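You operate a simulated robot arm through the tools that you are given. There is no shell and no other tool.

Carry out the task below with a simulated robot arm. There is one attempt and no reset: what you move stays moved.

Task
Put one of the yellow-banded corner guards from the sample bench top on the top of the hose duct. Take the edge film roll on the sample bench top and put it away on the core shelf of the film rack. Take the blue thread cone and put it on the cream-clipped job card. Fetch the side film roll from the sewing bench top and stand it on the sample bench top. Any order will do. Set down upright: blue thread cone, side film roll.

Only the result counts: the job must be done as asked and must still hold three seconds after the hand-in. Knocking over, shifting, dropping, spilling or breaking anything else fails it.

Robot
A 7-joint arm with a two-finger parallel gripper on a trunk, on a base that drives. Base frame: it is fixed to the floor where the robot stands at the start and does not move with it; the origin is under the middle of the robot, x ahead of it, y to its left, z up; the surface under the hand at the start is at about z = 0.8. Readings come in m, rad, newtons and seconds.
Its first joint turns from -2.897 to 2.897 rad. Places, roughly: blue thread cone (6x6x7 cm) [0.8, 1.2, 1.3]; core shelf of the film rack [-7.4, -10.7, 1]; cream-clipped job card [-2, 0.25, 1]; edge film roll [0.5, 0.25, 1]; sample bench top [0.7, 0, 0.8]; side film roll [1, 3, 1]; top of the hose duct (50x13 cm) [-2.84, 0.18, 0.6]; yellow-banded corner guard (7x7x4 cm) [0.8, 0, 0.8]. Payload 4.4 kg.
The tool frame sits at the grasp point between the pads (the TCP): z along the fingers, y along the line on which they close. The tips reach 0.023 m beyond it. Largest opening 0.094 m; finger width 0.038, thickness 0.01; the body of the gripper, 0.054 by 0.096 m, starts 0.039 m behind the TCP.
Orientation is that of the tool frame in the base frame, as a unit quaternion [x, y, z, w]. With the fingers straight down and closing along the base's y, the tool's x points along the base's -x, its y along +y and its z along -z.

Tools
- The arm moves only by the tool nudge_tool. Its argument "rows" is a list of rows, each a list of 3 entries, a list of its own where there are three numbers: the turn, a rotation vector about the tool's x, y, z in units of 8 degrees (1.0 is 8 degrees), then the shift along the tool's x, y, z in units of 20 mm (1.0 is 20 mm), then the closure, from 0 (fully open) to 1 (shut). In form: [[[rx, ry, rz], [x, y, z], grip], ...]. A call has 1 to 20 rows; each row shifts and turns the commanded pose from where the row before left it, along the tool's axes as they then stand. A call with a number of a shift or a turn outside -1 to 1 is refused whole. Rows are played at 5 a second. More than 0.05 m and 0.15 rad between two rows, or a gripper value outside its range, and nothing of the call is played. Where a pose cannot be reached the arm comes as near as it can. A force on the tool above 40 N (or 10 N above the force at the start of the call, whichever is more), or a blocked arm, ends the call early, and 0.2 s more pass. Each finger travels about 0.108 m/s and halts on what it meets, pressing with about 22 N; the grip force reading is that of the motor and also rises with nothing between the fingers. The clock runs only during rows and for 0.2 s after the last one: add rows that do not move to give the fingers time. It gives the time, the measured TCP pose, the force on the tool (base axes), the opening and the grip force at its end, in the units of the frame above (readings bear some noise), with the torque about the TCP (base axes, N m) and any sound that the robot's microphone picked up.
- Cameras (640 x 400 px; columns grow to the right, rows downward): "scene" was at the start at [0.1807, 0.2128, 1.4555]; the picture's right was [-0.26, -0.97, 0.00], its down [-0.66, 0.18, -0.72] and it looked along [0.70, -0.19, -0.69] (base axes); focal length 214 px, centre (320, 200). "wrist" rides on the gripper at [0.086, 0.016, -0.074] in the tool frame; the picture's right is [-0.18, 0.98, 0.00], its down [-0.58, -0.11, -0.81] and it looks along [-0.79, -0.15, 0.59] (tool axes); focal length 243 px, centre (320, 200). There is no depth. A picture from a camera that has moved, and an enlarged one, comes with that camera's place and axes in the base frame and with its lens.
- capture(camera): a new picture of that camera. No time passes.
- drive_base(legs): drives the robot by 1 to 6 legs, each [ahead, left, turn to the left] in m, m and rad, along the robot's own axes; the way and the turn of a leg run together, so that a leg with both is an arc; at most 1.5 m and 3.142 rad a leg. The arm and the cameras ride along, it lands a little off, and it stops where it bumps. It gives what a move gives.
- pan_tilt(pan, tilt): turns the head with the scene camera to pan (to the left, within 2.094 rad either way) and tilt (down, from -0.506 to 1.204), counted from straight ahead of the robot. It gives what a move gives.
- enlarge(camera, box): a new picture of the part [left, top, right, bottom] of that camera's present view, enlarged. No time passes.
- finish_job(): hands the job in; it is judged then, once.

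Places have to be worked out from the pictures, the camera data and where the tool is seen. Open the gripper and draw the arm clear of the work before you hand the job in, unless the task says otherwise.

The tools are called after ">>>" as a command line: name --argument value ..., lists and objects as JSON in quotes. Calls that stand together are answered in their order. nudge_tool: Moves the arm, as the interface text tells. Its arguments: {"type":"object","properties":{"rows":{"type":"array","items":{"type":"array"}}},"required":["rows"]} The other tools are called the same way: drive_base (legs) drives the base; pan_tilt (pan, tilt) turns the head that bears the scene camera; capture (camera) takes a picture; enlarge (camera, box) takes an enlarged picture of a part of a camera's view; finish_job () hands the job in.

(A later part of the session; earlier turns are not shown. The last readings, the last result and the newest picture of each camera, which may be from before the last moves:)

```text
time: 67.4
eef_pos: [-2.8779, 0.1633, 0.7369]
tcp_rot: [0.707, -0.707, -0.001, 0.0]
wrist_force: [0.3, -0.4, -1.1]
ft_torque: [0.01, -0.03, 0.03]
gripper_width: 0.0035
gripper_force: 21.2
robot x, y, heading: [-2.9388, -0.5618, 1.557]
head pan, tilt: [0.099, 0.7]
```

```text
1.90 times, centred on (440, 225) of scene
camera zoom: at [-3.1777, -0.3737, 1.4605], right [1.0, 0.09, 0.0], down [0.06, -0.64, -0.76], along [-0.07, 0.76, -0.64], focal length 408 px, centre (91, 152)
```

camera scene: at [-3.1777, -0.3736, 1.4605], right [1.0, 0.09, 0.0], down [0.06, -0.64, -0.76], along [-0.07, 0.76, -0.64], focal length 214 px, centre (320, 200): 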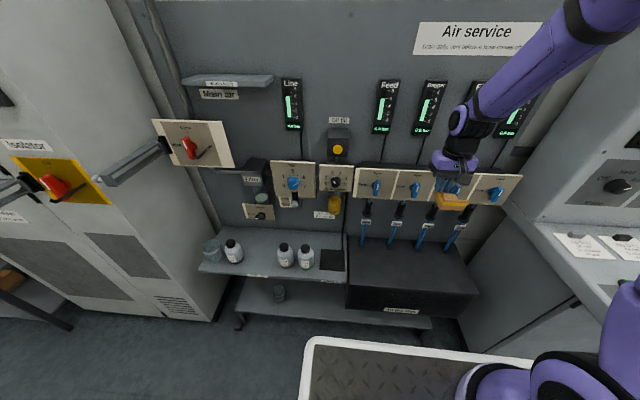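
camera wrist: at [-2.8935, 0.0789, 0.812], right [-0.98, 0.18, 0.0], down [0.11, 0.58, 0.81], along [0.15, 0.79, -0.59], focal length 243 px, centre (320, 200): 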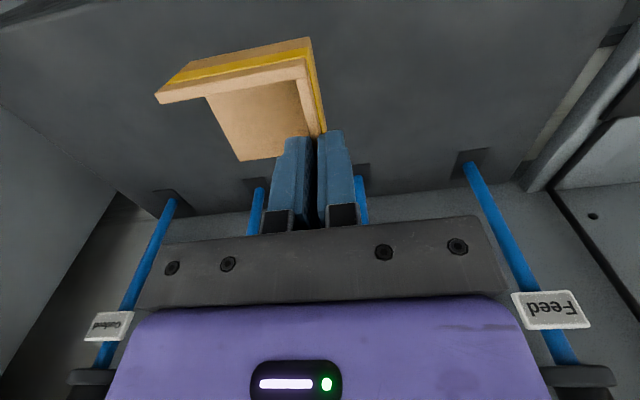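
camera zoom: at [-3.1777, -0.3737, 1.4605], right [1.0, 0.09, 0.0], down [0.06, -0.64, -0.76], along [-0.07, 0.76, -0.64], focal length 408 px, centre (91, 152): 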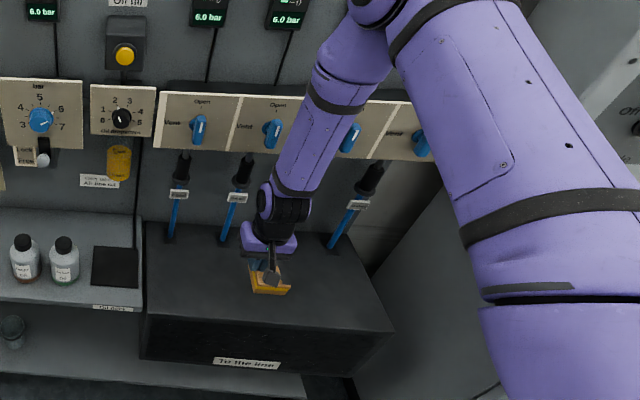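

Guard is over the duct top, well between front edge and hoses; triangulation gives a top at z≈0.605. I descend to TCP z≈0.66, then step slowly.

>>> nudge_tool --rows '[[[0, 0, 0], [0, 0, 1], 1], [[0, 0, 0], [0, 0, 1], 1], [[0, 0, 0], [0, 0, 1], 1], [[0, 0, 0], [0, 0, 0.7], 1], [[0, 0, 0], [0, 0, 0], 1]]'

>>> nudge_tool --rows '[[[0, 0, 0], [0, 0, 0.25], 1], [[0, 0, 0], [0, 0, 0.25], 1], [[0, 0, 0], [0, 0, 0], 1]]'

>>> capture --camera "wrist"

```text
time: 68.6
eef_pos: [-2.8771, 0.1648, 0.6621]
tcp_rot: [0.707, -0.707, 0.0, 0.0]
wrist_force: [0.2, 0.0, -1.0]
ft_torque: [0.0, 0.02, -0.01]
gripper_width: 0.0038
gripper_force: 22.2
robot x, y, heading: [-2.9392, -0.5605, 1.558]
head pan, tilt: [0.099, 0.7]
```

```text
time: 69.4
eef_pos: [-2.8769, 0.1648, 0.652]
tcp_rot: [0.707, -0.707, 0.0, -0.001]
wrist_force: [-1.1, 5.8, 14.6]
ft_torque: [-0.38, 0.0, -0.03]
gripper_width: 0.0038
gripper_force: 22.4
robot x, y, heading: [-2.9372, -0.5603, 1.558]
head pan, tilt: [0.099, 0.7]
```

```text
taken
camera wrist: at [-2.8944, 0.0795, 0.7272], right [-0.98, 0.18, 0.0], down [0.11, 0.58, 0.81], along [0.15, 0.79, -0.59], focal length 243 px, centre (320, 200)
```

wrist: 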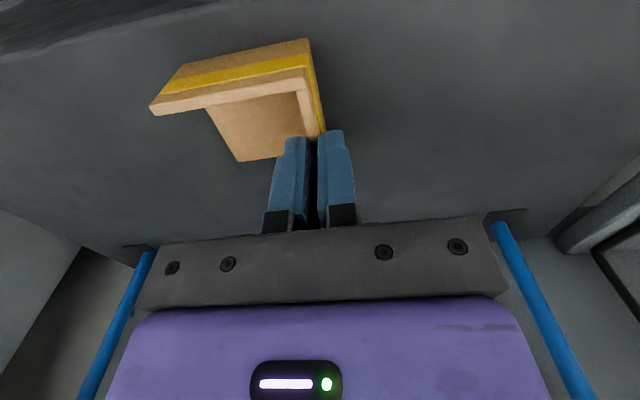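

Contact reached (≈15 N, duct top ≈0.615). I relieve the push by ~1 mm, open the fingers and check.

>>> nudge_tool --rows '[[[0, 0, 0], [0, 0, -0.07], 1], [[0, 0, 0], [0, 0, 0], 0.9], [[0, 0, 0], [0, 0, 0], 0.7], [[0, 0, 0], [0, 0, 0], 0.55], [[0, 0, 0], [0, 0, 0], 0.55], [[0, 0, 0], [0, 0, 0], 0.55]]'

>>> capture --camera "wrist"

```text
time: 70.8
eef_pos: [-2.878, 0.1641, 0.6538]
tcp_rot: [0.707, -0.707, 0.0, 0.0]
wrist_force: [0.0, -0.5, 0.0]
ft_torque: [-0.01, 0.01, -0.02]
gripper_width: 0.0425
gripper_force: 0.0
robot x, y, heading: [-2.9363, -0.5594, 1.56]
head pan, tilt: [0.099, 0.7]
```

```text
taken
camera wrist: at [-2.8943, 0.079, 0.7284], right [-0.98, 0.18, 0.0], down [0.11, 0.58, 0.81], along [0.15, 0.79, -0.59], focal length 243 px, centre (320, 200)
```

wrist: 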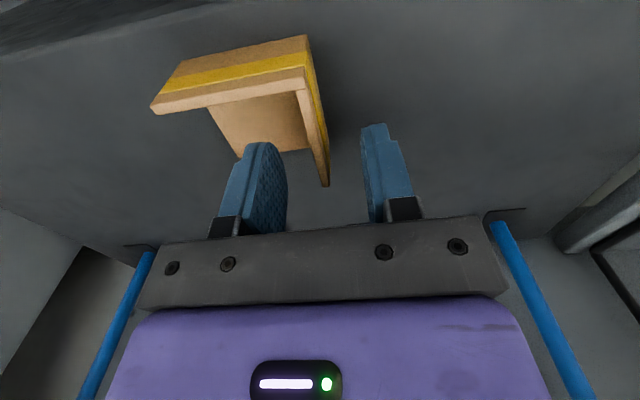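

Guard is standing on the duct top and free of the fingers. I lift straight up.

>>> nudge_tool --rows '[[[0, 0, 0], [0, 0, -0.5], 0.55], [[0, 0, 0], [0, 0, -1], 0.55], [[0, 0, 0], [0, 0, -1], 0.55], [[0, 0, 0], [0, 0, -1], 0.55], [[0, 0, 0], [0, 0, -1], 0.55], [[0, 0, 0], [0, 0, -1], 0.55], [[0, 0, 0], [0, 0, -1], 0.55], [[0, 0, 0], [0, 0, -1], 0.55], [[0, 0, 0], [0, 0, -1], 0.55], [[0, 0, 0], [0, 0, -1], 0.55], [[0, 0, 0], [0, 0, -1], 0.55], [[0, 0, 0], [0, 0, -1], 0.55], [[0, 0, 0], [0, 0, -1], 0.55], [[0, 0, 0], [0, 0, -1], 0.55], [[0, 0, 0], [0, 0, -1], 0.55], [[0, 0, 0], [0, 0, -1], 0.55], [[0, 0, 0], [0, 0, -1], 0.55], [[0, 0, 0], [0, 0, -1], 0.55], [[0, 0, 0], [0, 0, -1], 0.55], [[0, 0, 0], [0, 0, -1], 0.55]]'

>>> nudge_tool --rows '[[[0, 0, 0], [0, 0, -1], 0], [[0, 0, 0], [0, 0, -1], 0], [[0, 0, 0], [0, 0, -1], 0], [[0, 0, 0], [0, 0, 0], 0]]'

>>> enlarge --camera "scene" --box '[340, 120, 540, 330]'

```text
time: 75.0
eef_pos: [-2.877, 0.1636, 1.0437]
tcp_rot: [0.708, -0.707, -0.001, 0.0]
wrist_force: [-0.3, 0.1, 0.3]
ft_torque: [-0.01, -0.01, 0.0]
gripper_width: 0.0422
gripper_force: 0.1
robot x, y, heading: [-2.9396, -0.5613, 1.558]
head pan, tilt: [0.099, 0.7]
```

```text
time: 76.0
eef_pos: [-2.8765, 0.1641, 1.103]
tcp_rot: [0.708, -0.707, 0.0, 0.001]
wrist_force: [-0.2, 0.4, 0.7]
ft_torque: [-0.01, 0.04, 0.0]
gripper_width: 0.094
gripper_force: 0.0
robot x, y, heading: [-2.9384, -0.5606, 1.556]
head pan, tilt: [0.099, 0.7]
```

```text
1.90 times, centred on (440, 225) of scene
camera zoom: at [-3.1777, -0.3736, 1.4605], right [1.0, 0.09, 0.0], down [0.06, -0.64, -0.76], along [-0.07, 0.76, -0.64], focal length 408 px, centre (91, 152)
```

zoom: 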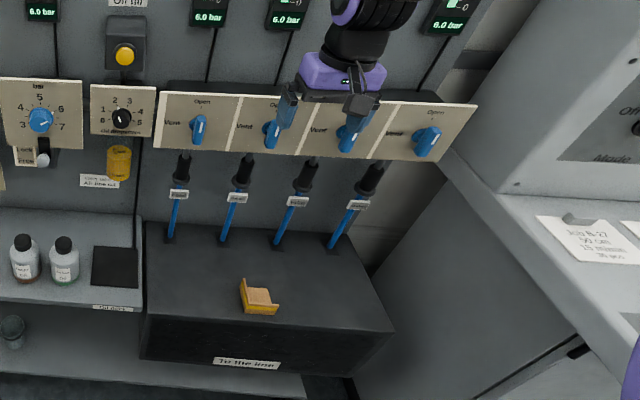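

The guard rests safely on the duct top. I back off and strafe right to view the console's cream-clipped card from the front.

>>> drive_base --legs '[[-0.4, 0, 0.01], [0, -0.8, 0]]'

>>> pan_tilt --pan 0.0 --tilt 0.6

>>> capture --camera "scene"

>>> enlarge --camera "scene" --box '[280, 140, 440, 240]'

```text
time: 82.4
eef_pos: [-2.088, -0.2428, 1.1052]
tcp_rot: [0.712, -0.702, 0.0, 0.0]
wrist_force: [0.0, 0.4, 0.4]
ft_torque: [-0.02, 0.01, 0.04]
gripper_width: 0.0938
gripper_force: 0.0
robot x, y, heading: [-2.1403, -0.9696, 1.571]
head pan, tilt: [0.099, 0.7]
```

```text
time: 83.1
eef_pos: [-2.0881, -0.2432, 1.1037]
tcp_rot: [0.712, -0.702, 0.0, 0.0]
wrist_force: [-0.1, -0.6, -0.2]
ft_torque: [-0.01, -0.02, 0.01]
gripper_width: 0.0939
gripper_force: 0.0
robot x, y, heading: [-2.1431, -0.9689, 1.571]
head pan, tilt: [0.0, 0.6]
```

```text
taken
camera scene: at [-2.375, -0.7796, 1.4691], right [1.0, 0.0, 0.0], down [0.0, -0.57, -0.82], along [0.0, 0.82, -0.57], focal length 214 px, centre (320, 200)
```

scene: 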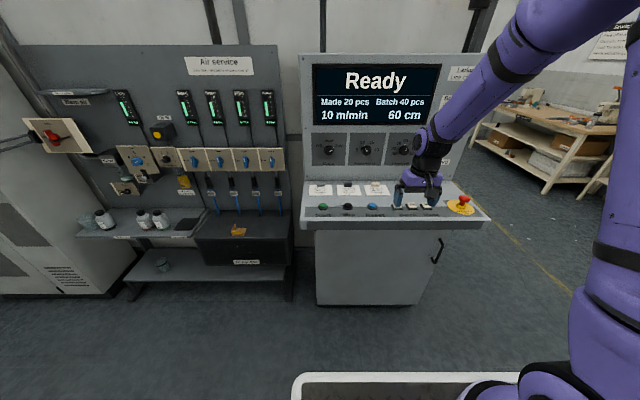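

```text
4.00 times, centred on (360, 190) of scene
camera zoom: at [-2.375, -0.7796, 1.4691], right [1.0, 0.0, 0.0], down [0.0, -0.57, -0.82], along [0.0, 0.82, -0.57], focal length 858 px, centre (160, 240)
```

zoom: 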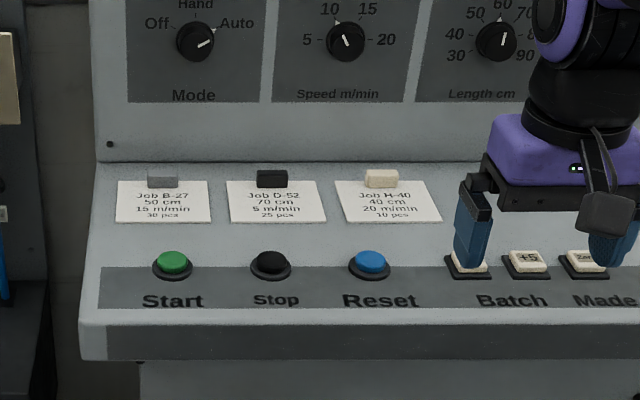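

The cream-clipped card is the right one, centred about (−2.087, 0.13) at z≈0.90. Now I drive to face the shelf with the blue cone: strafe right, go up the aisle, and turn to face +x.

>>> drive_base --legs '[[0, -1.45, 0], [1.05, 0, 0], [1.05, 0, 0], [0, 0, -1.57]]'

>>> pan_tilt --pan 0.0 --tilt 0.3

>>> capture --camera "scene"

```text
time: 104.0
eef_pos: [0.0689, 1.0314, 1.1046]
tcp_rot: [-0.001, 1.0, -0.001, 0.0]
wrist_force: [0.5, 0.1, -0.1]
ft_torque: [0.01, 0.01, 0.06]
gripper_width: 0.0941
gripper_force: 0.0
robot x, y, heading: [-0.6577, 1.0976, -0.01]
head pan, tilt: [0.0, 0.6]
```

```text
time: 104.8
eef_pos: [0.0682, 1.0323, 1.1038]
tcp_rot: [-0.001, 1.0, -0.001, -0.001]
wrist_force: [0.5, -0.1, 0.3]
ft_torque: [-0.06, -0.02, 0.01]
gripper_width: 0.094
gripper_force: 0.1
robot x, y, heading: [-0.6587, 1.094, -0.009]
head pan, tilt: [0.0, 0.3]
```

```text
taken
camera scene: at [-0.4595, 1.3256, 1.4965], right [-0.01, -1.0, 0.0], down [-0.3, 0.0, -0.95], along [0.95, -0.01, -0.3], focal length 214 px, centre (320, 200)
```

scene: 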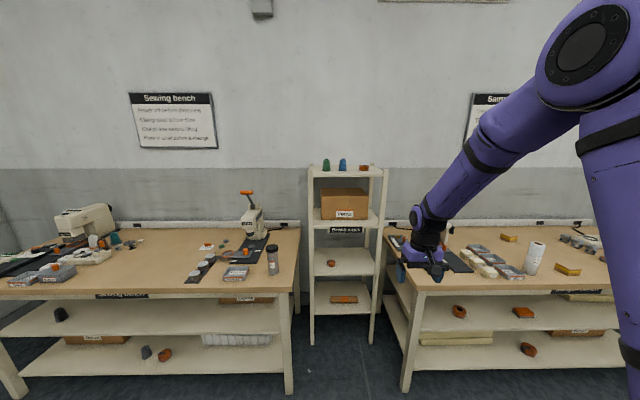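

>>> enlarge --camera "scene" --box '[290, 130, 410, 230]'

>>> enlarge --camera "scene" --box '[0, 170, 320, 340]'

```text
4.00 times, centred on (350, 180) of scene
camera zoom: at [-0.4595, 1.3256, 1.4965], right [-0.01, -1.0, 0.0], down [-0.3, 0.0, -0.95], along [0.95, -0.01, -0.3], focal length 858 px, centre (200, 280)
```

zoom: 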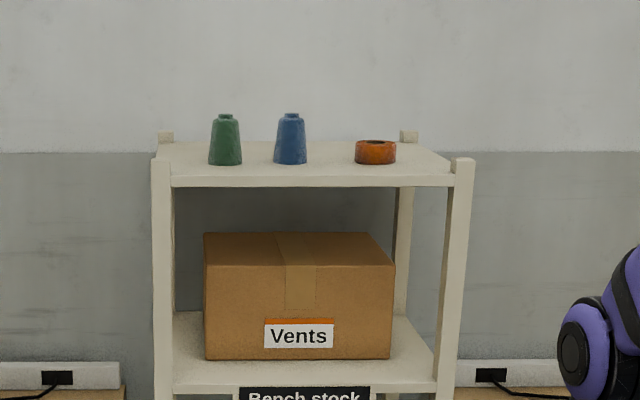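

```text
2.00 times, centred on (160, 255) of scene
camera zoom: at [-0.4595, 1.3256, 1.4965], right [-0.01, -1.0, 0.0], down [-0.3, 0.0, -0.95], along [0.95, -0.01, -0.3], focal length 429 px, centre (640, 90)
```

zoom: 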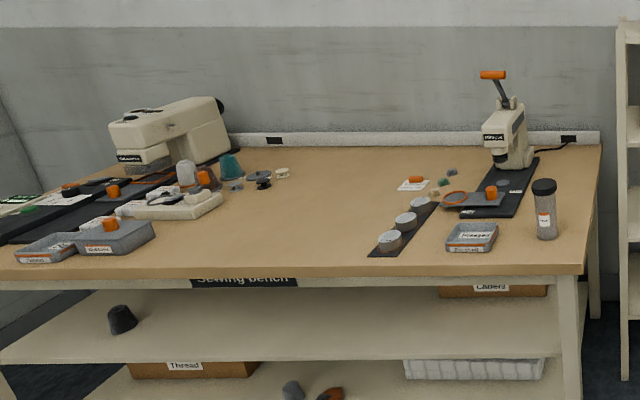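

Triangulating both views puts the blue cone near (0.865, 1.174), shelf top z≈1.27. I raise the tool to z≈1.385, strafe a little left and drive up toward the shelf.

>>> nudge_tool --rows '[[[0, 0, 0], [0, 0, -1], 0], [[0, 0, 0], [0, 0, -1], 0], [[0, 0, 0], [0, 0, -1], 0], [[0, 0, 0], [0, 0, -1], 0], [[0, 0, 0], [0, 0, -1], 0], [[0, 0, 0], [0, 0, -1], 0], [[0, 0, 0], [0, 0, -1], 0], [[0, 0, 0], [0, 0, -1], 0], [[0, 0, 0], [0, 0, -1], 0], [[0, 0, 0], [0, 0, -1], 0], [[0, 0, 0], [0, 0, -1], 0], [[0, 0, 0], [0, 0, -1], 0], [[0, 0, 0], [0, 0, -1], 0], [[0, 0, 0], [0, 0, -1], 0], [[0, 0, 0], [0, 0, 0], 0]]'

>>> drive_base --legs '[[0, 0.13, 0.01], [0.6, 0, 0]]'

>>> capture --camera "wrist"

>>> capture --camera "scene"

```text
time: 108.0
eef_pos: [0.0686, 1.0325, 1.3846]
tcp_rot: [-0.002, 1.0, 0.0, 0.001]
wrist_force: [-0.3, 0.3, -0.3]
ft_torque: [-0.02, 0.0, -0.02]
gripper_width: 0.0938
gripper_force: 0.1
robot x, y, heading: [-0.6615, 1.093, -0.014]
head pan, tilt: [0.0, 0.3]
```

```text
time: 112.2
eef_pos: [0.6593, 1.1701, 1.3844]
tcp_rot: [-0.006, 1.0, -0.001, 0.0]
wrist_force: [1.0, 0.3, 0.8]
ft_torque: [-0.01, -0.01, 0.01]
gripper_width: 0.094
gripper_force: 0.1
robot x, y, heading: [-0.0646, 1.2232, -0.002]
head pan, tilt: [0.0, 0.3]
```

```text
taken
camera wrist: at [0.5728, 1.187, 1.4588], right [0.17, 0.99, 0.0], down [0.58, -0.1, 0.81], along [0.79, -0.14, -0.59], focal length 243 px, centre (320, 200)
```

wrist: 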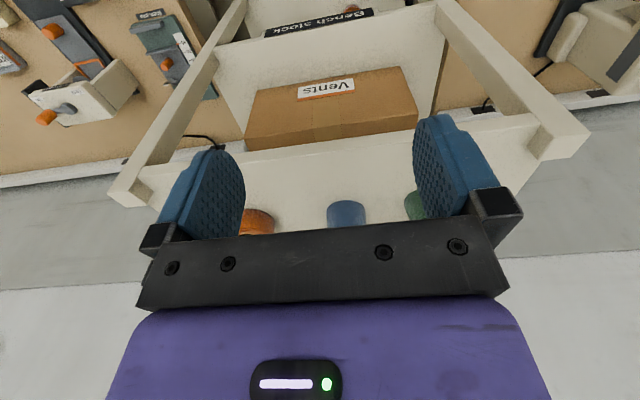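

```text
taken
camera scene: at [0.1299, 1.4583, 1.4966], right [0.0, -1.0, 0.0], down [-0.3, 0.0, -0.96], along [0.96, 0.0, -0.3], focal length 214 px, centre (320, 200)
```

scene: 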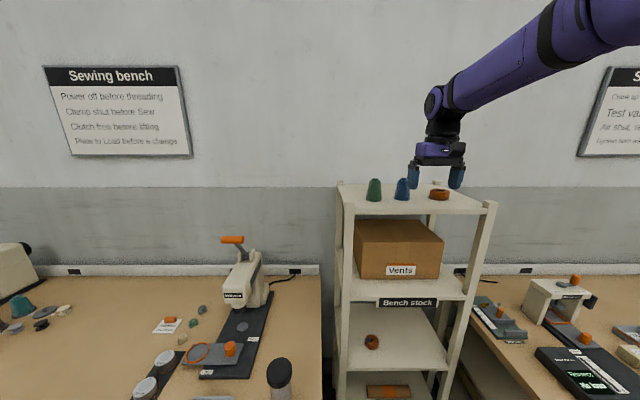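

Wrist and scene views agree: cone centre ≈ (0.866, 1.171). I extend forward 0.17 m at this height, straddle-safe 2 cm above the cone, and check.

>>> nudge_tool --rows '[[[0, 0, 0], [-1, 0, 0], 0], [[0, 0, 0], [-1, 0, 0], 0], [[0, 0, 0], [-1, 0, 0], 0], [[0, 0, 0], [-1, 0, 0], 0], [[0, 0, 0], [-1, 0, 0], 0], [[0, 0, 0], [-1, 0, 0], 0], [[0, 0, 0], [-1, 0, 0], 0], [[0, 0, 0], [-1, 0, 0], 0], [[0, 0, 0], [-0.5, 0, 0], 0], [[0, 0, 0], [0, 0, 0], 0]]'

>>> capture --camera "wrist"

>>> enlarge --camera "scene" --box '[320, 120, 520, 240]'

```text
time: 114.5
eef_pos: [0.8309, 1.1729, 1.3844]
tcp_rot: [-0.006, 1.0, 0.001, 0.0]
wrist_force: [-0.1, -0.4, -0.3]
ft_torque: [0.04, 0.01, 0.01]
gripper_width: 0.0941
gripper_force: 0.0
robot x, y, heading: [-0.0669, 1.2225, 0.0]
head pan, tilt: [0.0, 0.3]
```

```text
taken
camera wrist: at [0.7429, 1.1892, 1.4587], right [0.17, 0.99, 0.0], down [0.58, -0.1, 0.81], along [0.79, -0.14, -0.59], focal length 243 px, centre (320, 200)
```

wrist: 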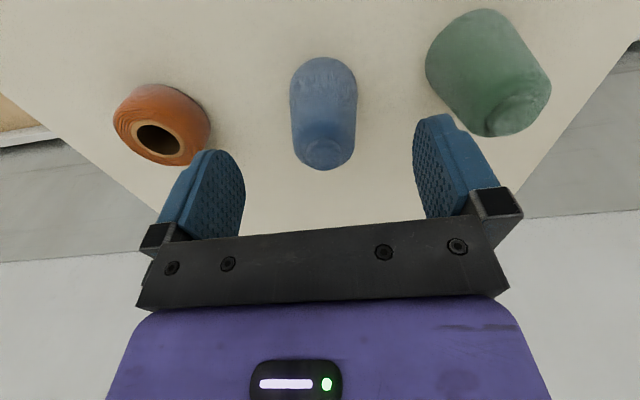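

```text
3.20 times, centred on (420, 180) of scene
camera zoom: at [0.1299, 1.4583, 1.4966], right [0.0, -1.0, 0.0], down [-0.3, 0.0, -0.96], along [0.96, 0.0, -0.3], focal length 686 px, centre (0, 264)
```

zoom: 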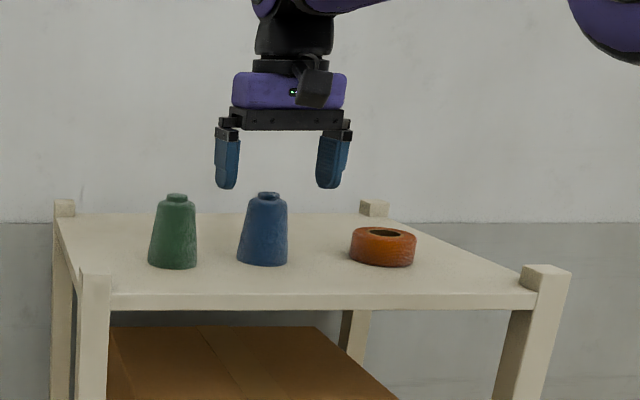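

Projection gives the cone 2.4 cm ahead and ~2.5 mm to the right of the TCP. I centre over it with the opening reduced to 8 cm and lower so the pads grip above mid-height (TCP z≈1.322).

>>> nudge_tool --rows '[[[0, 0, 0], [-0.6, -0.06, 0], 0.1], [[0, 0, 0], [-0.6, -0.06, 0], 0.12], [[0, 0, 0], [0, 0, 0], 0.12]]'

>>> capture --camera "wrist"

```text
time: 115.2
eef_pos: [0.8547, 1.1719, 1.3828]
tcp_rot: [-0.006, 1.0, 0.0, 0.0]
wrist_force: [-0.2, -0.5, -0.6]
ft_torque: [0.02, 0.03, 0.01]
gripper_width: 0.0826
gripper_force: 0.1
robot x, y, heading: [-0.0658, 1.2235, 0.002]
head pan, tilt: [0.0, 0.3]
```

```text
taken
camera wrist: at [0.7672, 1.1873, 1.4588], right [0.17, 0.99, 0.0], down [0.58, -0.1, 0.81], along [0.79, -0.14, -0.59], focal length 243 px, centre (320, 200)
```

wrist: 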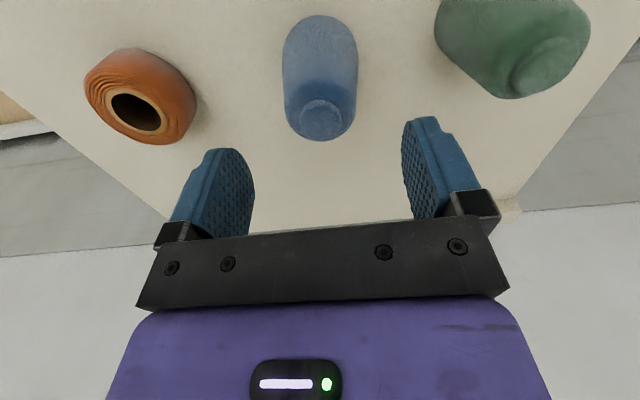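

Cone is centred (within ~3 mm). I descend to z≈1.322 and close.

>>> nudge_tool --rows '[[[0, 0, 0], [0.1, 0, 0.8], 0.12], [[0, 0, 0], [0, 0, 0.8], 0.12], [[0, 0, 0], [0, 0, 0.8], 0.12], [[0, 0, 0], [0, 0, 0.65], 0.12], [[0, 0, 0], [0, 0, 0], 0.12]]'

>>> capture --camera "wrist"

>>> enlarge --camera "scene" --box '[340, 130, 500, 230]'

```text
time: 116.5
eef_pos: [0.8512, 1.1696, 1.3232]
tcp_rot: [-0.006, 1.0, -0.001, 0.0]
wrist_force: [0.0, 0.1, 0.5]
ft_torque: [0.03, 0.0, -0.03]
gripper_width: 0.0826
gripper_force: 0.1
robot x, y, heading: [-0.0629, 1.2259, -0.002]
head pan, tilt: [0.0, 0.3]
```

```text
taken
camera wrist: at [0.7646, 1.1864, 1.3973], right [0.17, 0.99, 0.0], down [0.58, -0.1, 0.81], along [0.79, -0.14, -0.59], focal length 243 px, centre (320, 200)
```

wrist: 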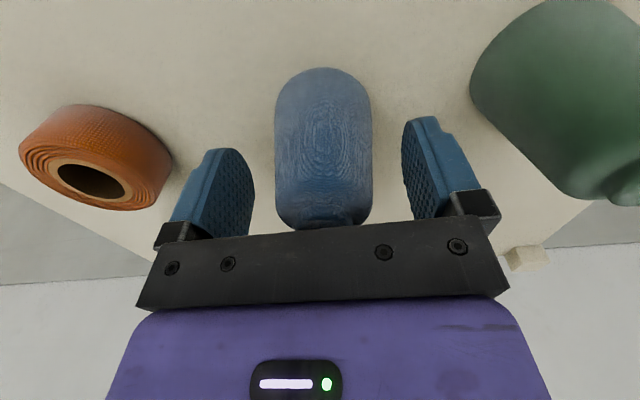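

```text
4.00 times, centred on (420, 180) of scene
camera zoom: at [0.1299, 1.4583, 1.4966], right [0.0, -1.0, 0.0], down [-0.3, 0.0, -0.96], along [0.96, 0.0, -0.3], focal length 858 px, centre (-80, 280)
```

zoom: 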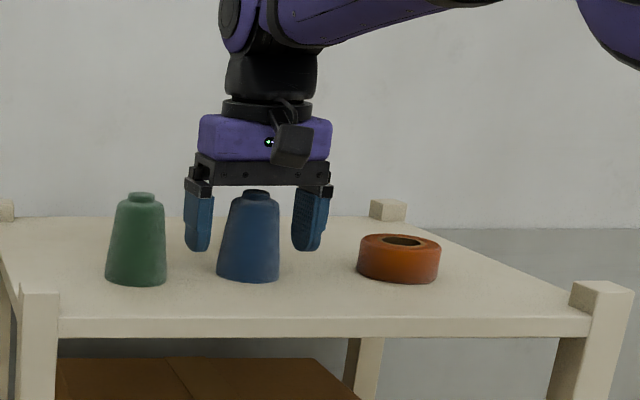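

The cone is between the fingers with a small palm gap; I close on it.

>>> nudge_tool --rows '[[[0, 0, 0], [0, 0, 0], 0.3], [[0, 0, 0], [0, 0, 0], 0.5], [[0, 0, 0], [0, 0, 0], 0.8], [[0, 0, 0], [0, 0, 0], 1], [[0, 0, 0], [0, 0, 0], 1], [[0, 0, 0], [0, 0, 0], 1]]'

>>> capture --camera "wrist"

```text
time: 117.8
eef_pos: [0.851, 1.1693, 1.3231]
tcp_rot: [-0.007, 1.0, 0.0, -0.001]
wrist_force: [0.1, 1.2, 1.6]
ft_torque: [0.0, -0.02, 0.0]
gripper_width: 0.0465
gripper_force: 22.1
robot x, y, heading: [-0.0635, 1.2251, -0.005]
head pan, tilt: [0.0, 0.3]
```

```text
taken
camera wrist: at [0.7646, 1.1865, 1.3976], right [0.17, 0.99, 0.0], down [0.58, -0.1, 0.81], along [0.79, -0.14, -0.59], focal length 243 px, centre (320, 200)
```

wrist: 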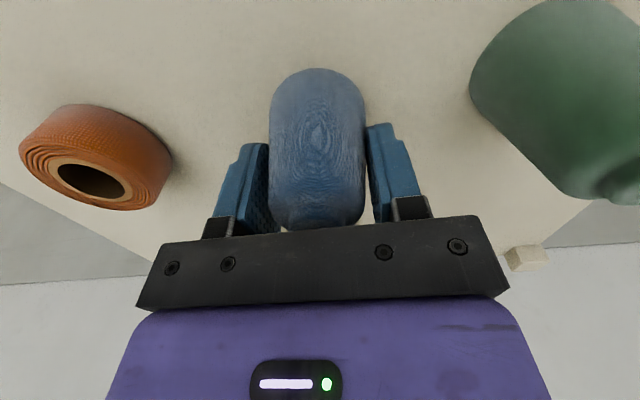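

Grip holds at 46 mm. I lift 6 cm gently and check that the cone hangs straight.

>>> nudge_tool --rows '[[[0, 0, 0], [0, 0, -0.25], 1], [[0, 0, 0], [0, 0, -0.5], 1], [[0, 0, 0], [0, 0, -0.75], 1], [[0, 0, 0], [0, 0, -0.75], 1], [[0, 0, 0], [0, 0, -0.75], 1], [[0, 0, 0], [0, 0, 0], 1]]'

>>> capture --camera "wrist"

>>> enlarge --camera "scene" --box '[340, 130, 500, 230]'

```text
time: 119.2
eef_pos: [0.8514, 1.1696, 1.3849]
tcp_rot: [-0.006, 1.0, -0.001, 0.0]
wrist_force: [0.1, 0.2, -0.7]
ft_torque: [-0.01, 0.01, -0.01]
gripper_width: 0.0465
gripper_force: 22.1
robot x, y, heading: [-0.0637, 1.2231, -0.003]
head pan, tilt: [0.0, 0.3]
```

```text
taken
camera wrist: at [0.7646, 1.1858, 1.4583], right [0.17, 0.99, 0.0], down [0.58, -0.1, 0.81], along [0.79, -0.14, -0.59], focal length 243 px, centre (320, 200)
```

wrist: 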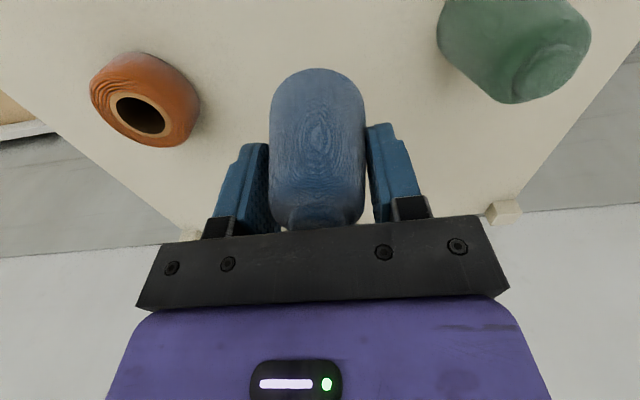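

```text
4.00 times, centred on (420, 180) of scene
camera zoom: at [0.13, 1.4583, 1.4966], right [0.0, -1.0, 0.0], down [-0.3, 0.0, -0.96], along [0.96, 0.0, -0.3], focal length 858 px, centre (-80, 280)
```

zoom: 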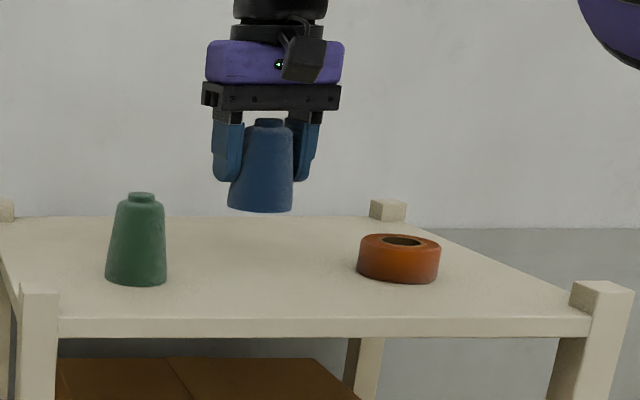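

Cone is lifted cleanly. I retract the arm, back away, turn to face +y and drive to in front of the console.

>>> nudge_tool --rows '[[[0, 0, 0], [0.5, 0, 0], 1], [[0, 0, 0], [1, 0, 0], 1], [[0, 0, 0], [1, 0, 0], 1], [[0, 0, 0], [1, 0, 0], 1], [[0, 0, 0], [1, 0, 0], 1], [[0, 0, 0], [1, 0, 0], 1], [[0, 0, 0], [1, 0, 0], 1], [[0, 0, 0], [1, 0, 0], 1], [[0, 0, 0], [0.5, 0, 0], 1], [[0, 0, 0], [0, 0, 0], 1]]'

>>> drive_base --legs '[[-0.6, 0, 0], [0, 0, 1.57], [-1.1, 0, 0], [-1.07, 0, 0], [0, 1.48, 0]]'

>>> capture --camera "wrist"

>>> pan_tilt --pan 0.0 --tilt 0.6

>>> capture --camera "scene"

```text
time: 121.5
eef_pos: [0.6907, 1.1684, 1.3833]
tcp_rot: [-0.007, 1.0, 0.0, 0.0]
wrist_force: [0.9, 1.0, -1.0]
ft_torque: [0.02, -0.03, -0.01]
gripper_width: 0.0466
gripper_force: 21.8
robot x, y, heading: [-0.065, 1.2228, -0.003]
head pan, tilt: [0.0, 0.3]
```

```text
time: 146.1
eef_pos: [-2.1048, -0.174, 1.3821]
tcp_rot: [-0.7, 0.714, 0.0, 0.0]
wrist_force: [0.5, -0.4, -1.2]
ft_torque: [-0.01, -0.02, -0.02]
gripper_width: 0.0462
gripper_force: 22.0
robot x, y, heading: [-2.1837, -0.9296, 1.544]
head pan, tilt: [0.0, 0.3]
```

```text
taken
camera wrist: at [-2.1232, -0.2585, 1.4572], right [-0.98, 0.2, 0.0], down [0.12, 0.58, 0.81], along [0.16, 0.79, -0.59], focal length 243 px, centre (320, 200)
```

wrist: 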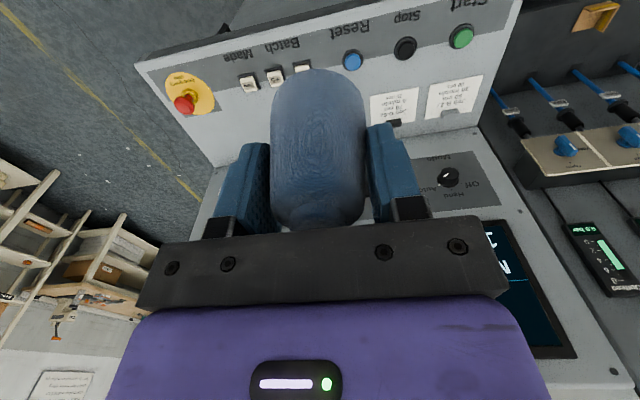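

```text
time: 146.9
eef_pos: [-2.1042, -0.1731, 1.3833]
tcp_rot: [-0.701, 0.713, 0.0, 0.0]
wrist_force: [0.0, -0.2, -0.9]
ft_torque: [0.0, 0.0, 0.0]
gripper_width: 0.0463
gripper_force: 21.7
robot x, y, heading: [-2.1813, -0.9287, 1.541]
head pan, tilt: [0.0, 0.6]
```

```text
taken
camera scene: at [-2.4118, -0.7322, 1.4692], right [1.0, -0.03, 0.0], down [-0.02, -0.56, -0.83], along [0.03, 0.82, -0.56], focal length 214 px, centre (320, 200)
```

scene: 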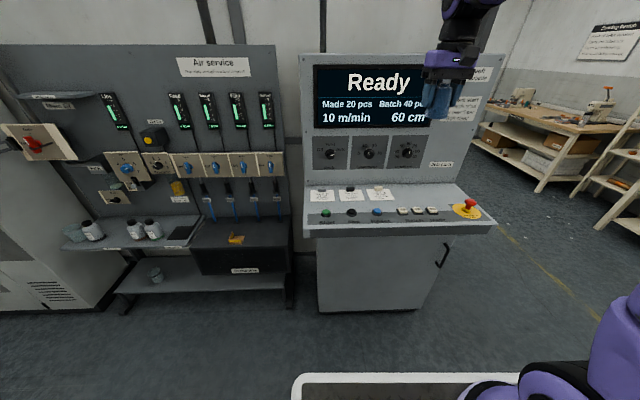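

I zoom in on the card with a clear view to refine its place and see where the cone must stand.

>>> enlarge --camera "scene" --box '[300, 160, 460, 260]'

```text
4.00 times, centred on (380, 210) of scene
camera zoom: at [-2.4118, -0.7322, 1.4692], right [1.0, -0.03, 0.0], down [-0.02, -0.56, -0.83], along [0.03, 0.82, -0.56], focal length 858 px, centre (80, 160)
```

zoom: 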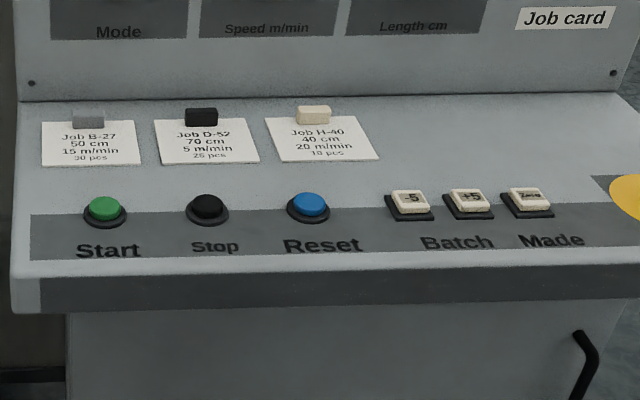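

The card spans about x −2.14…−2.02, y 0.09…0.18 at z≈0.90, knobs at y≈0.21 lie to either side of where the hand will be. I drive forward so the cone comes over the card.

>>> drive_base --legs '[[0.26, -0.012, 0]]'

>>> capture --camera "wrist"

>>> capture --camera "scene"

```text
time: 148.8
eef_pos: [-2.0875, 0.0902, 1.3826]
tcp_rot: [-0.701, 0.713, 0.0, 0.0]
wrist_force: [0.3, -0.5, -2.1]
ft_torque: [0.04, 0.0, -0.02]
gripper_width: 0.0462
gripper_force: 22.2
robot x, y, heading: [-2.1671, -0.6691, 1.536]
head pan, tilt: [0.0, 0.6]
```

```text
taken
camera wrist: at [-2.1047, 0.0052, 1.4573], right [-0.98, 0.2, 0.0], down [0.12, 0.58, 0.81], along [0.16, 0.79, -0.59], focal length 243 px, centre (320, 200)
```

wrist: 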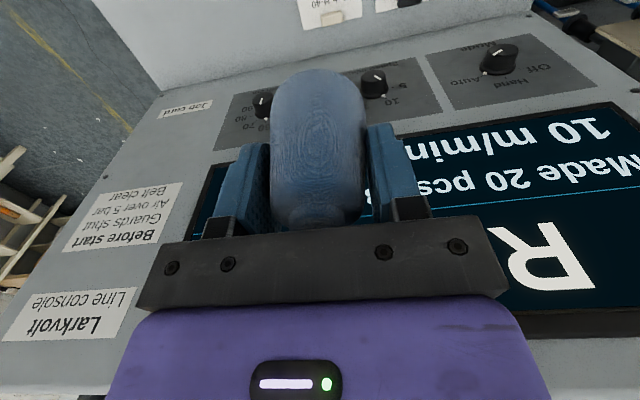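

```text
taken
camera scene: at [-2.3921, -0.4693, 1.4691], right [1.0, -0.03, 0.0], down [-0.02, -0.56, -0.83], along [0.03, 0.82, -0.56], focal length 214 px, centre (320, 200)
```

scene: 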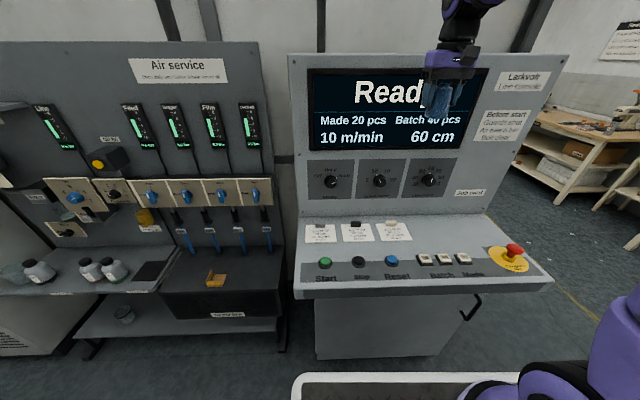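

I zoom the wrist view on the card to refine it.

>>> enlarge --camera "wrist" --box '[260, 0, 420, 60]'

>>> enlarge --camera "scene" --box '[290, 200, 450, 280]'

```text
4.00 times, centred on (340, 30) of wrist
camera zoom: at [-2.1047, 0.0052, 1.4573], right [-0.98, 0.2, 0.0], down [0.12, 0.58, 0.81], along [0.16, 0.79, -0.59], focal length 970 px, centre (240, 880)
```

zoom: 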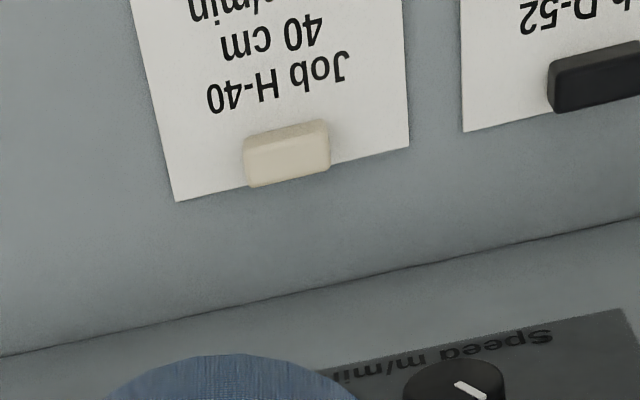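

```text
4.00 times, centred on (370, 240) of scene
camera zoom: at [-2.3921, -0.4693, 1.4691], right [1.0, -0.03, 0.0], down [-0.02, -0.56, -0.83], along [0.03, 0.82, -0.56], focal length 858 px, centre (120, 40)
```

zoom: 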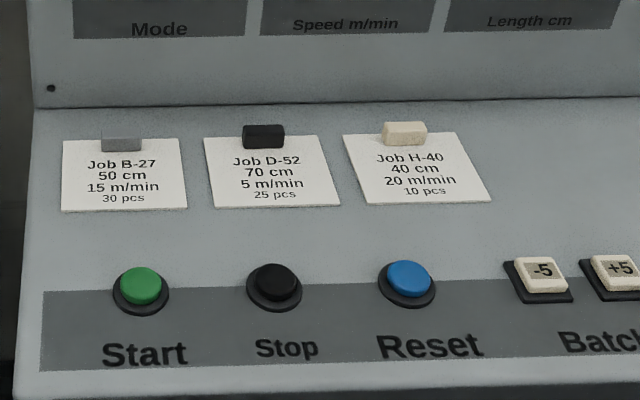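

The card measures y 0.09–0.184 with the clip's front at y≈0.165, so the cone's centre should go to (−2.088, 0.126). I descend first at the present y, away from the screen panel.

>>> nudge_tool --rows '[[[0, 0, 0], [0, 0, 0.5], 1], [[0, 0, 0], [0, 0, 1], 1], [[0, 0, 0], [0, 0, 1], 1], [[0, 0, 0], [0, 0, 1], 1], [[0, 0, 0], [0, 0, 1], 1], [[0, 0, 0], [0, 0, 1], 1], [[0, 0, 0], [0, 0, 1], 1], [[0, 0, 0], [0, 0, 1], 1], [[0, 0, 0], [0, 0, 1], 1], [[0, 0, 0], [0, 0, 1], 1], [[0, 0, 0], [0, 0, 1], 1], [[0, 0, 0], [0, 0, 1], 1], [[0, 0, 0], [0, 0, 1], 1], [[0, 0, 0], [0, 0, 1], 1], [[0, 0, 0], [0, 0, 1], 1], [[0, 0, 0], [0, 0, 1], 1], [[0, 0, 0], [0, 0, 1], 1], [[0, 0, 0], [0, 0, 1], 1], [[0, 0, 0], [0, 0, 0.5], 1], [[0, 0, 0], [0, 0, 0], 1]]'

>>> capture --camera "wrist"

>>> pan_tilt --pan -0.4 --tilt 0.6

>>> enlarge --camera "scene" --box '[200, 120, 440, 280]'

```text
time: 153.0
eef_pos: [-2.0862, 0.0896, 1.0244]
tcp_rot: [-0.702, 0.713, 0.0, 0.0]
wrist_force: [0.0, 0.9, -1.0]
ft_torque: [0.0, 0.0, 0.02]
gripper_width: 0.0464
gripper_force: 21.8
robot x, y, heading: [-2.1603, -0.663, 1.546]
head pan, tilt: [0.0, 0.6]
```

```text
taken
camera wrist: at [-2.1055, 0.0045, 1.0978], right [-0.98, 0.2, 0.0], down [0.12, 0.58, 0.81], along [0.16, 0.79, -0.59], focal length 243 px, centre (320, 200)
```

wrist: 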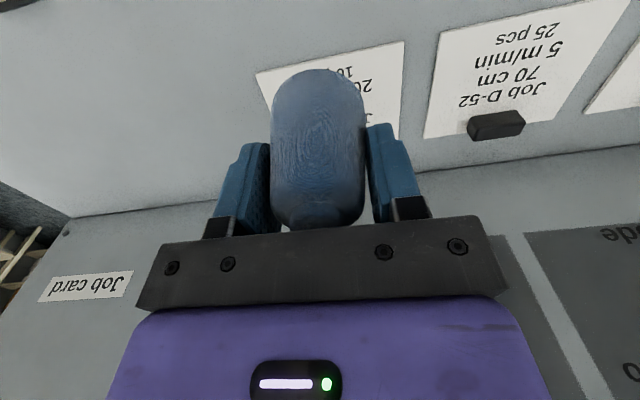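

```text
time: 153.8
eef_pos: [-2.086, 0.09, 1.0247]
tcp_rot: [-0.702, 0.713, 0.0, 0.0]
wrist_force: [0.7, -0.2, -1.2]
ft_torque: [0.0, -0.01, -0.02]
gripper_width: 0.0463
gripper_force: 21.5
robot x, y, heading: [-2.1669, -0.6645, 1.542]
head pan, tilt: [-0.4, 0.6]
```

```text
2.50 times, centred on (320, 200) of scene
camera zoom: at [-2.358, -0.4772, 1.4691], right [0.91, -0.42, 0.0], down [-0.24, -0.51, -0.82], along [0.34, 0.75, -0.57], focal length 536 px, centre (320, 200)
```

zoom: 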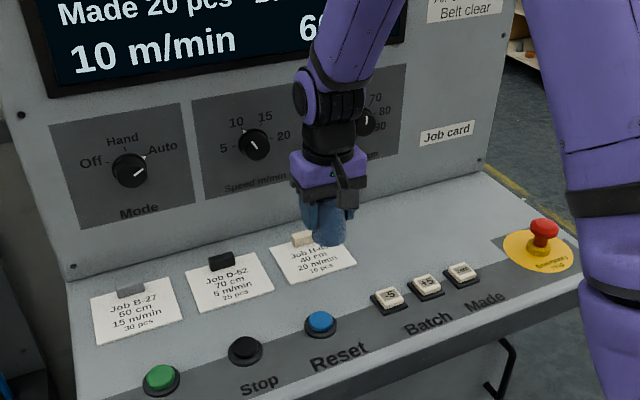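

Wrist view from lower height confirms z≈0.90 and front edge y≈0.09. I move 3.6 cm forward, 4 mm left, and lower to just above the card.

>>> nudge_tool --rows '[[[0, 0, 0], [-0.6, 0.1, 0], 1], [[0, 0, 0], [-0.6, 0.1, 0], 1], [[0, 0, 0], [-0.6, 0, 0], 1], [[0, 0, 0], [0, 0, 0.8], 1], [[0, 0, 0], [0, 0, 0.8], 1], [[0, 0, 0], [0, 0, 0.8], 1], [[0, 0, 0], [0, 0, 0.5], 1], [[0, 0, 0], [0, 0, 0], 1]]'

>>> capture --camera "wrist"

>>> enlarge --camera "scene" --box '[260, 160, 380, 240]'

```text
time: 155.6
eef_pos: [-2.0917, 0.1254, 0.9644]
tcp_rot: [-0.702, 0.713, 0.0, 0.0]
wrist_force: [0.8, -0.7, -1.4]
ft_torque: [-0.01, -0.01, -0.02]
gripper_width: 0.0463
gripper_force: 21.8
robot x, y, heading: [-2.1665, -0.6645, 1.539]
head pan, tilt: [-0.4, 0.6]
```

```text
taken
camera wrist: at [-2.1089, 0.0405, 1.0383], right [-0.98, 0.2, 0.0], down [0.12, 0.58, 0.81], along [0.16, 0.79, -0.59], focal length 243 px, centre (320, 200)
```

wrist: 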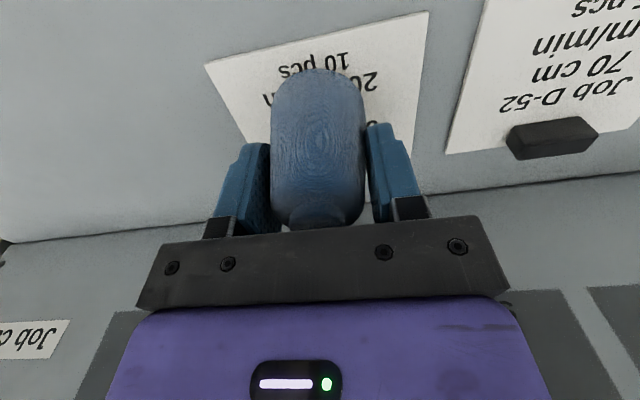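

```text
5.00 times, centred on (320, 200) of scene
camera zoom: at [-2.358, -0.4773, 1.4691], right [0.91, -0.42, 0.0], down [-0.24, -0.51, -0.83], along [0.34, 0.75, -0.56], focal length 1072 px, centre (320, 200)
```

zoom: 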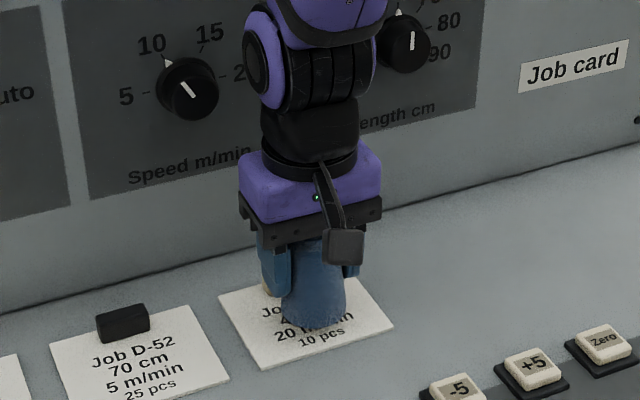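

The cone sits ~1 cm above the card and within it. I lower in small steps while watching the force.

>>> nudge_tool --rows '[[[0, 0, 0], [0, 0, 0.2], 1], [[0, 0, 0], [0, 0, 0.2], 1], [[0, 0, 0], [0, 0, 0], 1]]'

>>> nudge_tool --rows '[[[0, 0, 0], [0, 0, 0.1], 1], [[0, 0, 0], [0, 0, 0], 1]]'

>>> nudge_tool --rows '[[[0, 0, 0], [0, 0, 0.1], 1], [[0, 0, 0], [0, 0, 0], 1]]'

```text
time: 156.4
eef_pos: [-2.0918, 0.1253, 0.956]
tcp_rot: [-0.701, 0.713, 0.0, 0.0]
wrist_force: [-0.7, 0.8, -2.1]
ft_torque: [0.05, 0.01, -0.01]
gripper_width: 0.0464
gripper_force: 21.8
robot x, y, heading: [-2.1631, -0.6651, 1.541]
head pan, tilt: [-0.4, 0.6]
```

```text
time: 157.0
eef_pos: [-2.0909, 0.1261, 0.9548]
tcp_rot: [-0.702, 0.712, 0.001, 0.0]
wrist_force: [0.0, 0.0, -0.9]
ft_torque: [-0.01, 0.04, 0.01]
gripper_width: 0.046
gripper_force: 22.1
robot x, y, heading: [-2.1644, -0.6654, 1.542]
head pan, tilt: [-0.4, 0.6]
```

```text
time: 157.6
eef_pos: [-2.0902, 0.1252, 0.9541]
tcp_rot: [-0.702, 0.712, -0.001, 0.0]
wrist_force: [0.7, -0.2, -1.2]
ft_torque: [-0.03, 0.0, -0.01]
gripper_width: 0.046
gripper_force: 22.2
robot x, y, heading: [-2.1616, -0.6669, 1.54]
head pan, tilt: [-0.4, 0.6]
```

No contact yet; I continue in 2 mm steps.

>>> nudge_tool --rows '[[[0, 0, 0], [0, 0, 0.1], 1], [[0, 0, 0], [0, 0, 0], 1]]'

>>> nudge_tool --rows '[[[0, 0, 0], [0, 0, 0.1], 1], [[0, 0, 0], [0, 0, 0], 1]]'

>>> capture --camera "wrist"

>>> enlarge --camera "scene" --box '[260, 160, 380, 240]'

```text
time: 158.2
eef_pos: [-2.0903, 0.1259, 0.9516]
tcp_rot: [-0.701, 0.713, 0.0, 0.001]
wrist_force: [-0.9, -0.7, -1.5]
ft_torque: [0.02, -0.01, 0.0]
gripper_width: 0.046
gripper_force: 22.3
robot x, y, heading: [-2.1638, -0.6653, 1.538]
head pan, tilt: [-0.4, 0.6]
```

```text
time: 158.8
eef_pos: [-2.0897, 0.126, 0.949]
tcp_rot: [-0.701, 0.713, 0.0, 0.0]
wrist_force: [-0.1, 0.1, -0.6]
ft_torque: [-0.01, -0.04, 0.02]
gripper_width: 0.0463
gripper_force: 22.2
robot x, y, heading: [-2.1635, -0.6647, 1.546]
head pan, tilt: [-0.4, 0.6]
```

```text
taken
camera wrist: at [-2.1084, 0.041, 1.0236], right [-0.98, 0.2, 0.0], down [0.12, 0.58, 0.81], along [0.16, 0.79, -0.59], focal length 243 px, centre (320, 200)
```

wrist: 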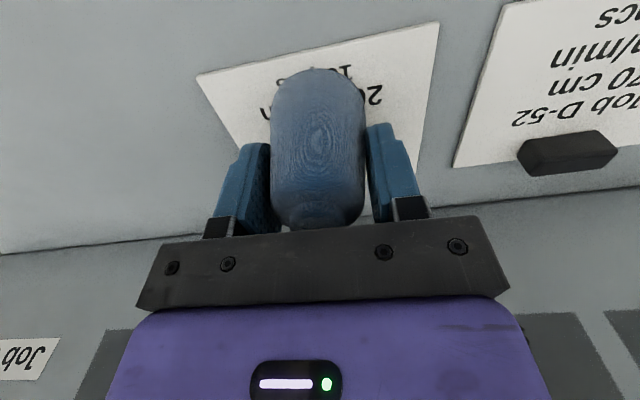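

```text
5.00 times, centred on (320, 200) of scene
camera zoom: at [-2.358, -0.4773, 1.4691], right [0.91, -0.42, 0.0], down [-0.24, -0.51, -0.82], along [0.34, 0.75, -0.57], focal length 1072 px, centre (320, 200)
```

zoom: 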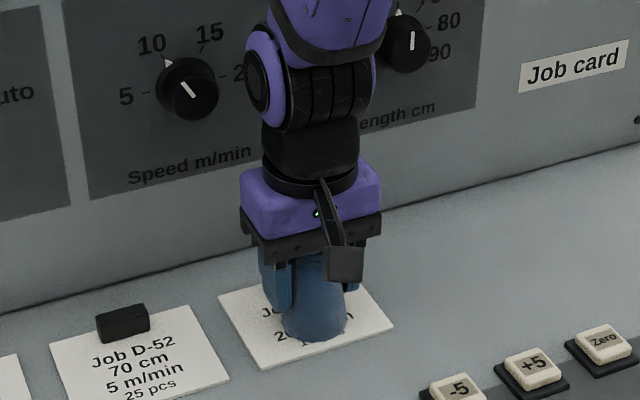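

Still no contact; the base is a few mm above. I shift 2 mm toward the card's middle and keep descending.

>>> nudge_tool --rows '[[[0, 0, 0], [-0.1, 0, 0.1], 1], [[0, 0, 0], [0, 0, 0], 1]]'

>>> nudge_tool --rows '[[[0, 0, 0], [0, 0, 0.1], 1], [[0, 0, 0], [0, 0, 0], 1]]'

>>> nudge_tool --rows '[[[0, 0, 0], [0, 0, 0.1], 1], [[0, 0, 0], [0, 0, 0], 1]]'

```text
time: 159.4
eef_pos: [-2.0899, 0.1274, 0.9497]
tcp_rot: [-0.701, 0.713, 0.0, 0.0]
wrist_force: [-2.6, -7.6, 25.3]
ft_torque: [-0.52, 0.08, 0.04]
gripper_width: 0.0464
gripper_force: 22.1
robot x, y, heading: [-2.1608, -0.6632, 1.541]
head pan, tilt: [-0.4, 0.6]
```

```text
time: 160.0
eef_pos: [-2.0904, 0.1291, 0.9466]
tcp_rot: [-0.702, 0.712, 0.001, 0.001]
wrist_force: [-0.7, -2.0, 33.2]
ft_torque: [-0.14, 0.03, 0.02]
gripper_width: 0.0466
gripper_force: 22.1
robot x, y, heading: [-2.1628, -0.6644, 1.541]
head pan, tilt: [-0.4, 0.6]
```

```text
time: 160.6
eef_pos: [-2.0899, 0.1269, 0.9444]
tcp_rot: [-0.701, 0.713, 0.0, 0.001]
wrist_force: [-0.9, 3.6, 34.1]
ft_torque: [-0.06, 0.05, 0.0]
gripper_width: 0.0472
gripper_force: 21.8
robot x, y, heading: [-2.1618, -0.6668, 1.542]
head pan, tilt: [-0.4, 0.6]
```

Contact made (I pressed to ~34 N). I relieve the load a little before opening.

>>> nudge_tool --rows '[[[0, 0, 0], [0, 0, -0.1], 1], [[0, 0, 0], [0, 0, 0], 1]]'

>>> capture --camera "wrist"

```text
time: 161.2
eef_pos: [-2.0899, 0.1268, 0.9436]
tcp_rot: [-0.702, 0.713, -0.001, 0.0]
wrist_force: [0.2, 5.6, 13.9]
ft_torque: [0.25, 0.02, -0.01]
gripper_width: 0.0472
gripper_force: 22.1
robot x, y, heading: [-2.161, -0.6611, 1.542]
head pan, tilt: [-0.4, 0.6]
```

```text
taken
camera wrist: at [-2.1079, 0.0424, 1.0188], right [-0.98, 0.2, 0.0], down [0.12, 0.58, 0.81], along [0.16, 0.79, -0.59], focal length 243 px, centre (320, 200)
```

wrist: 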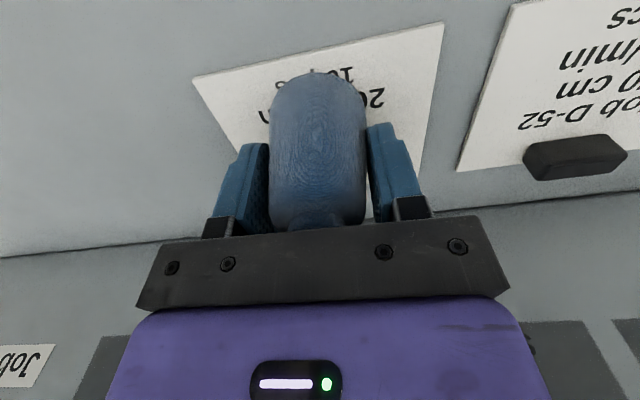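

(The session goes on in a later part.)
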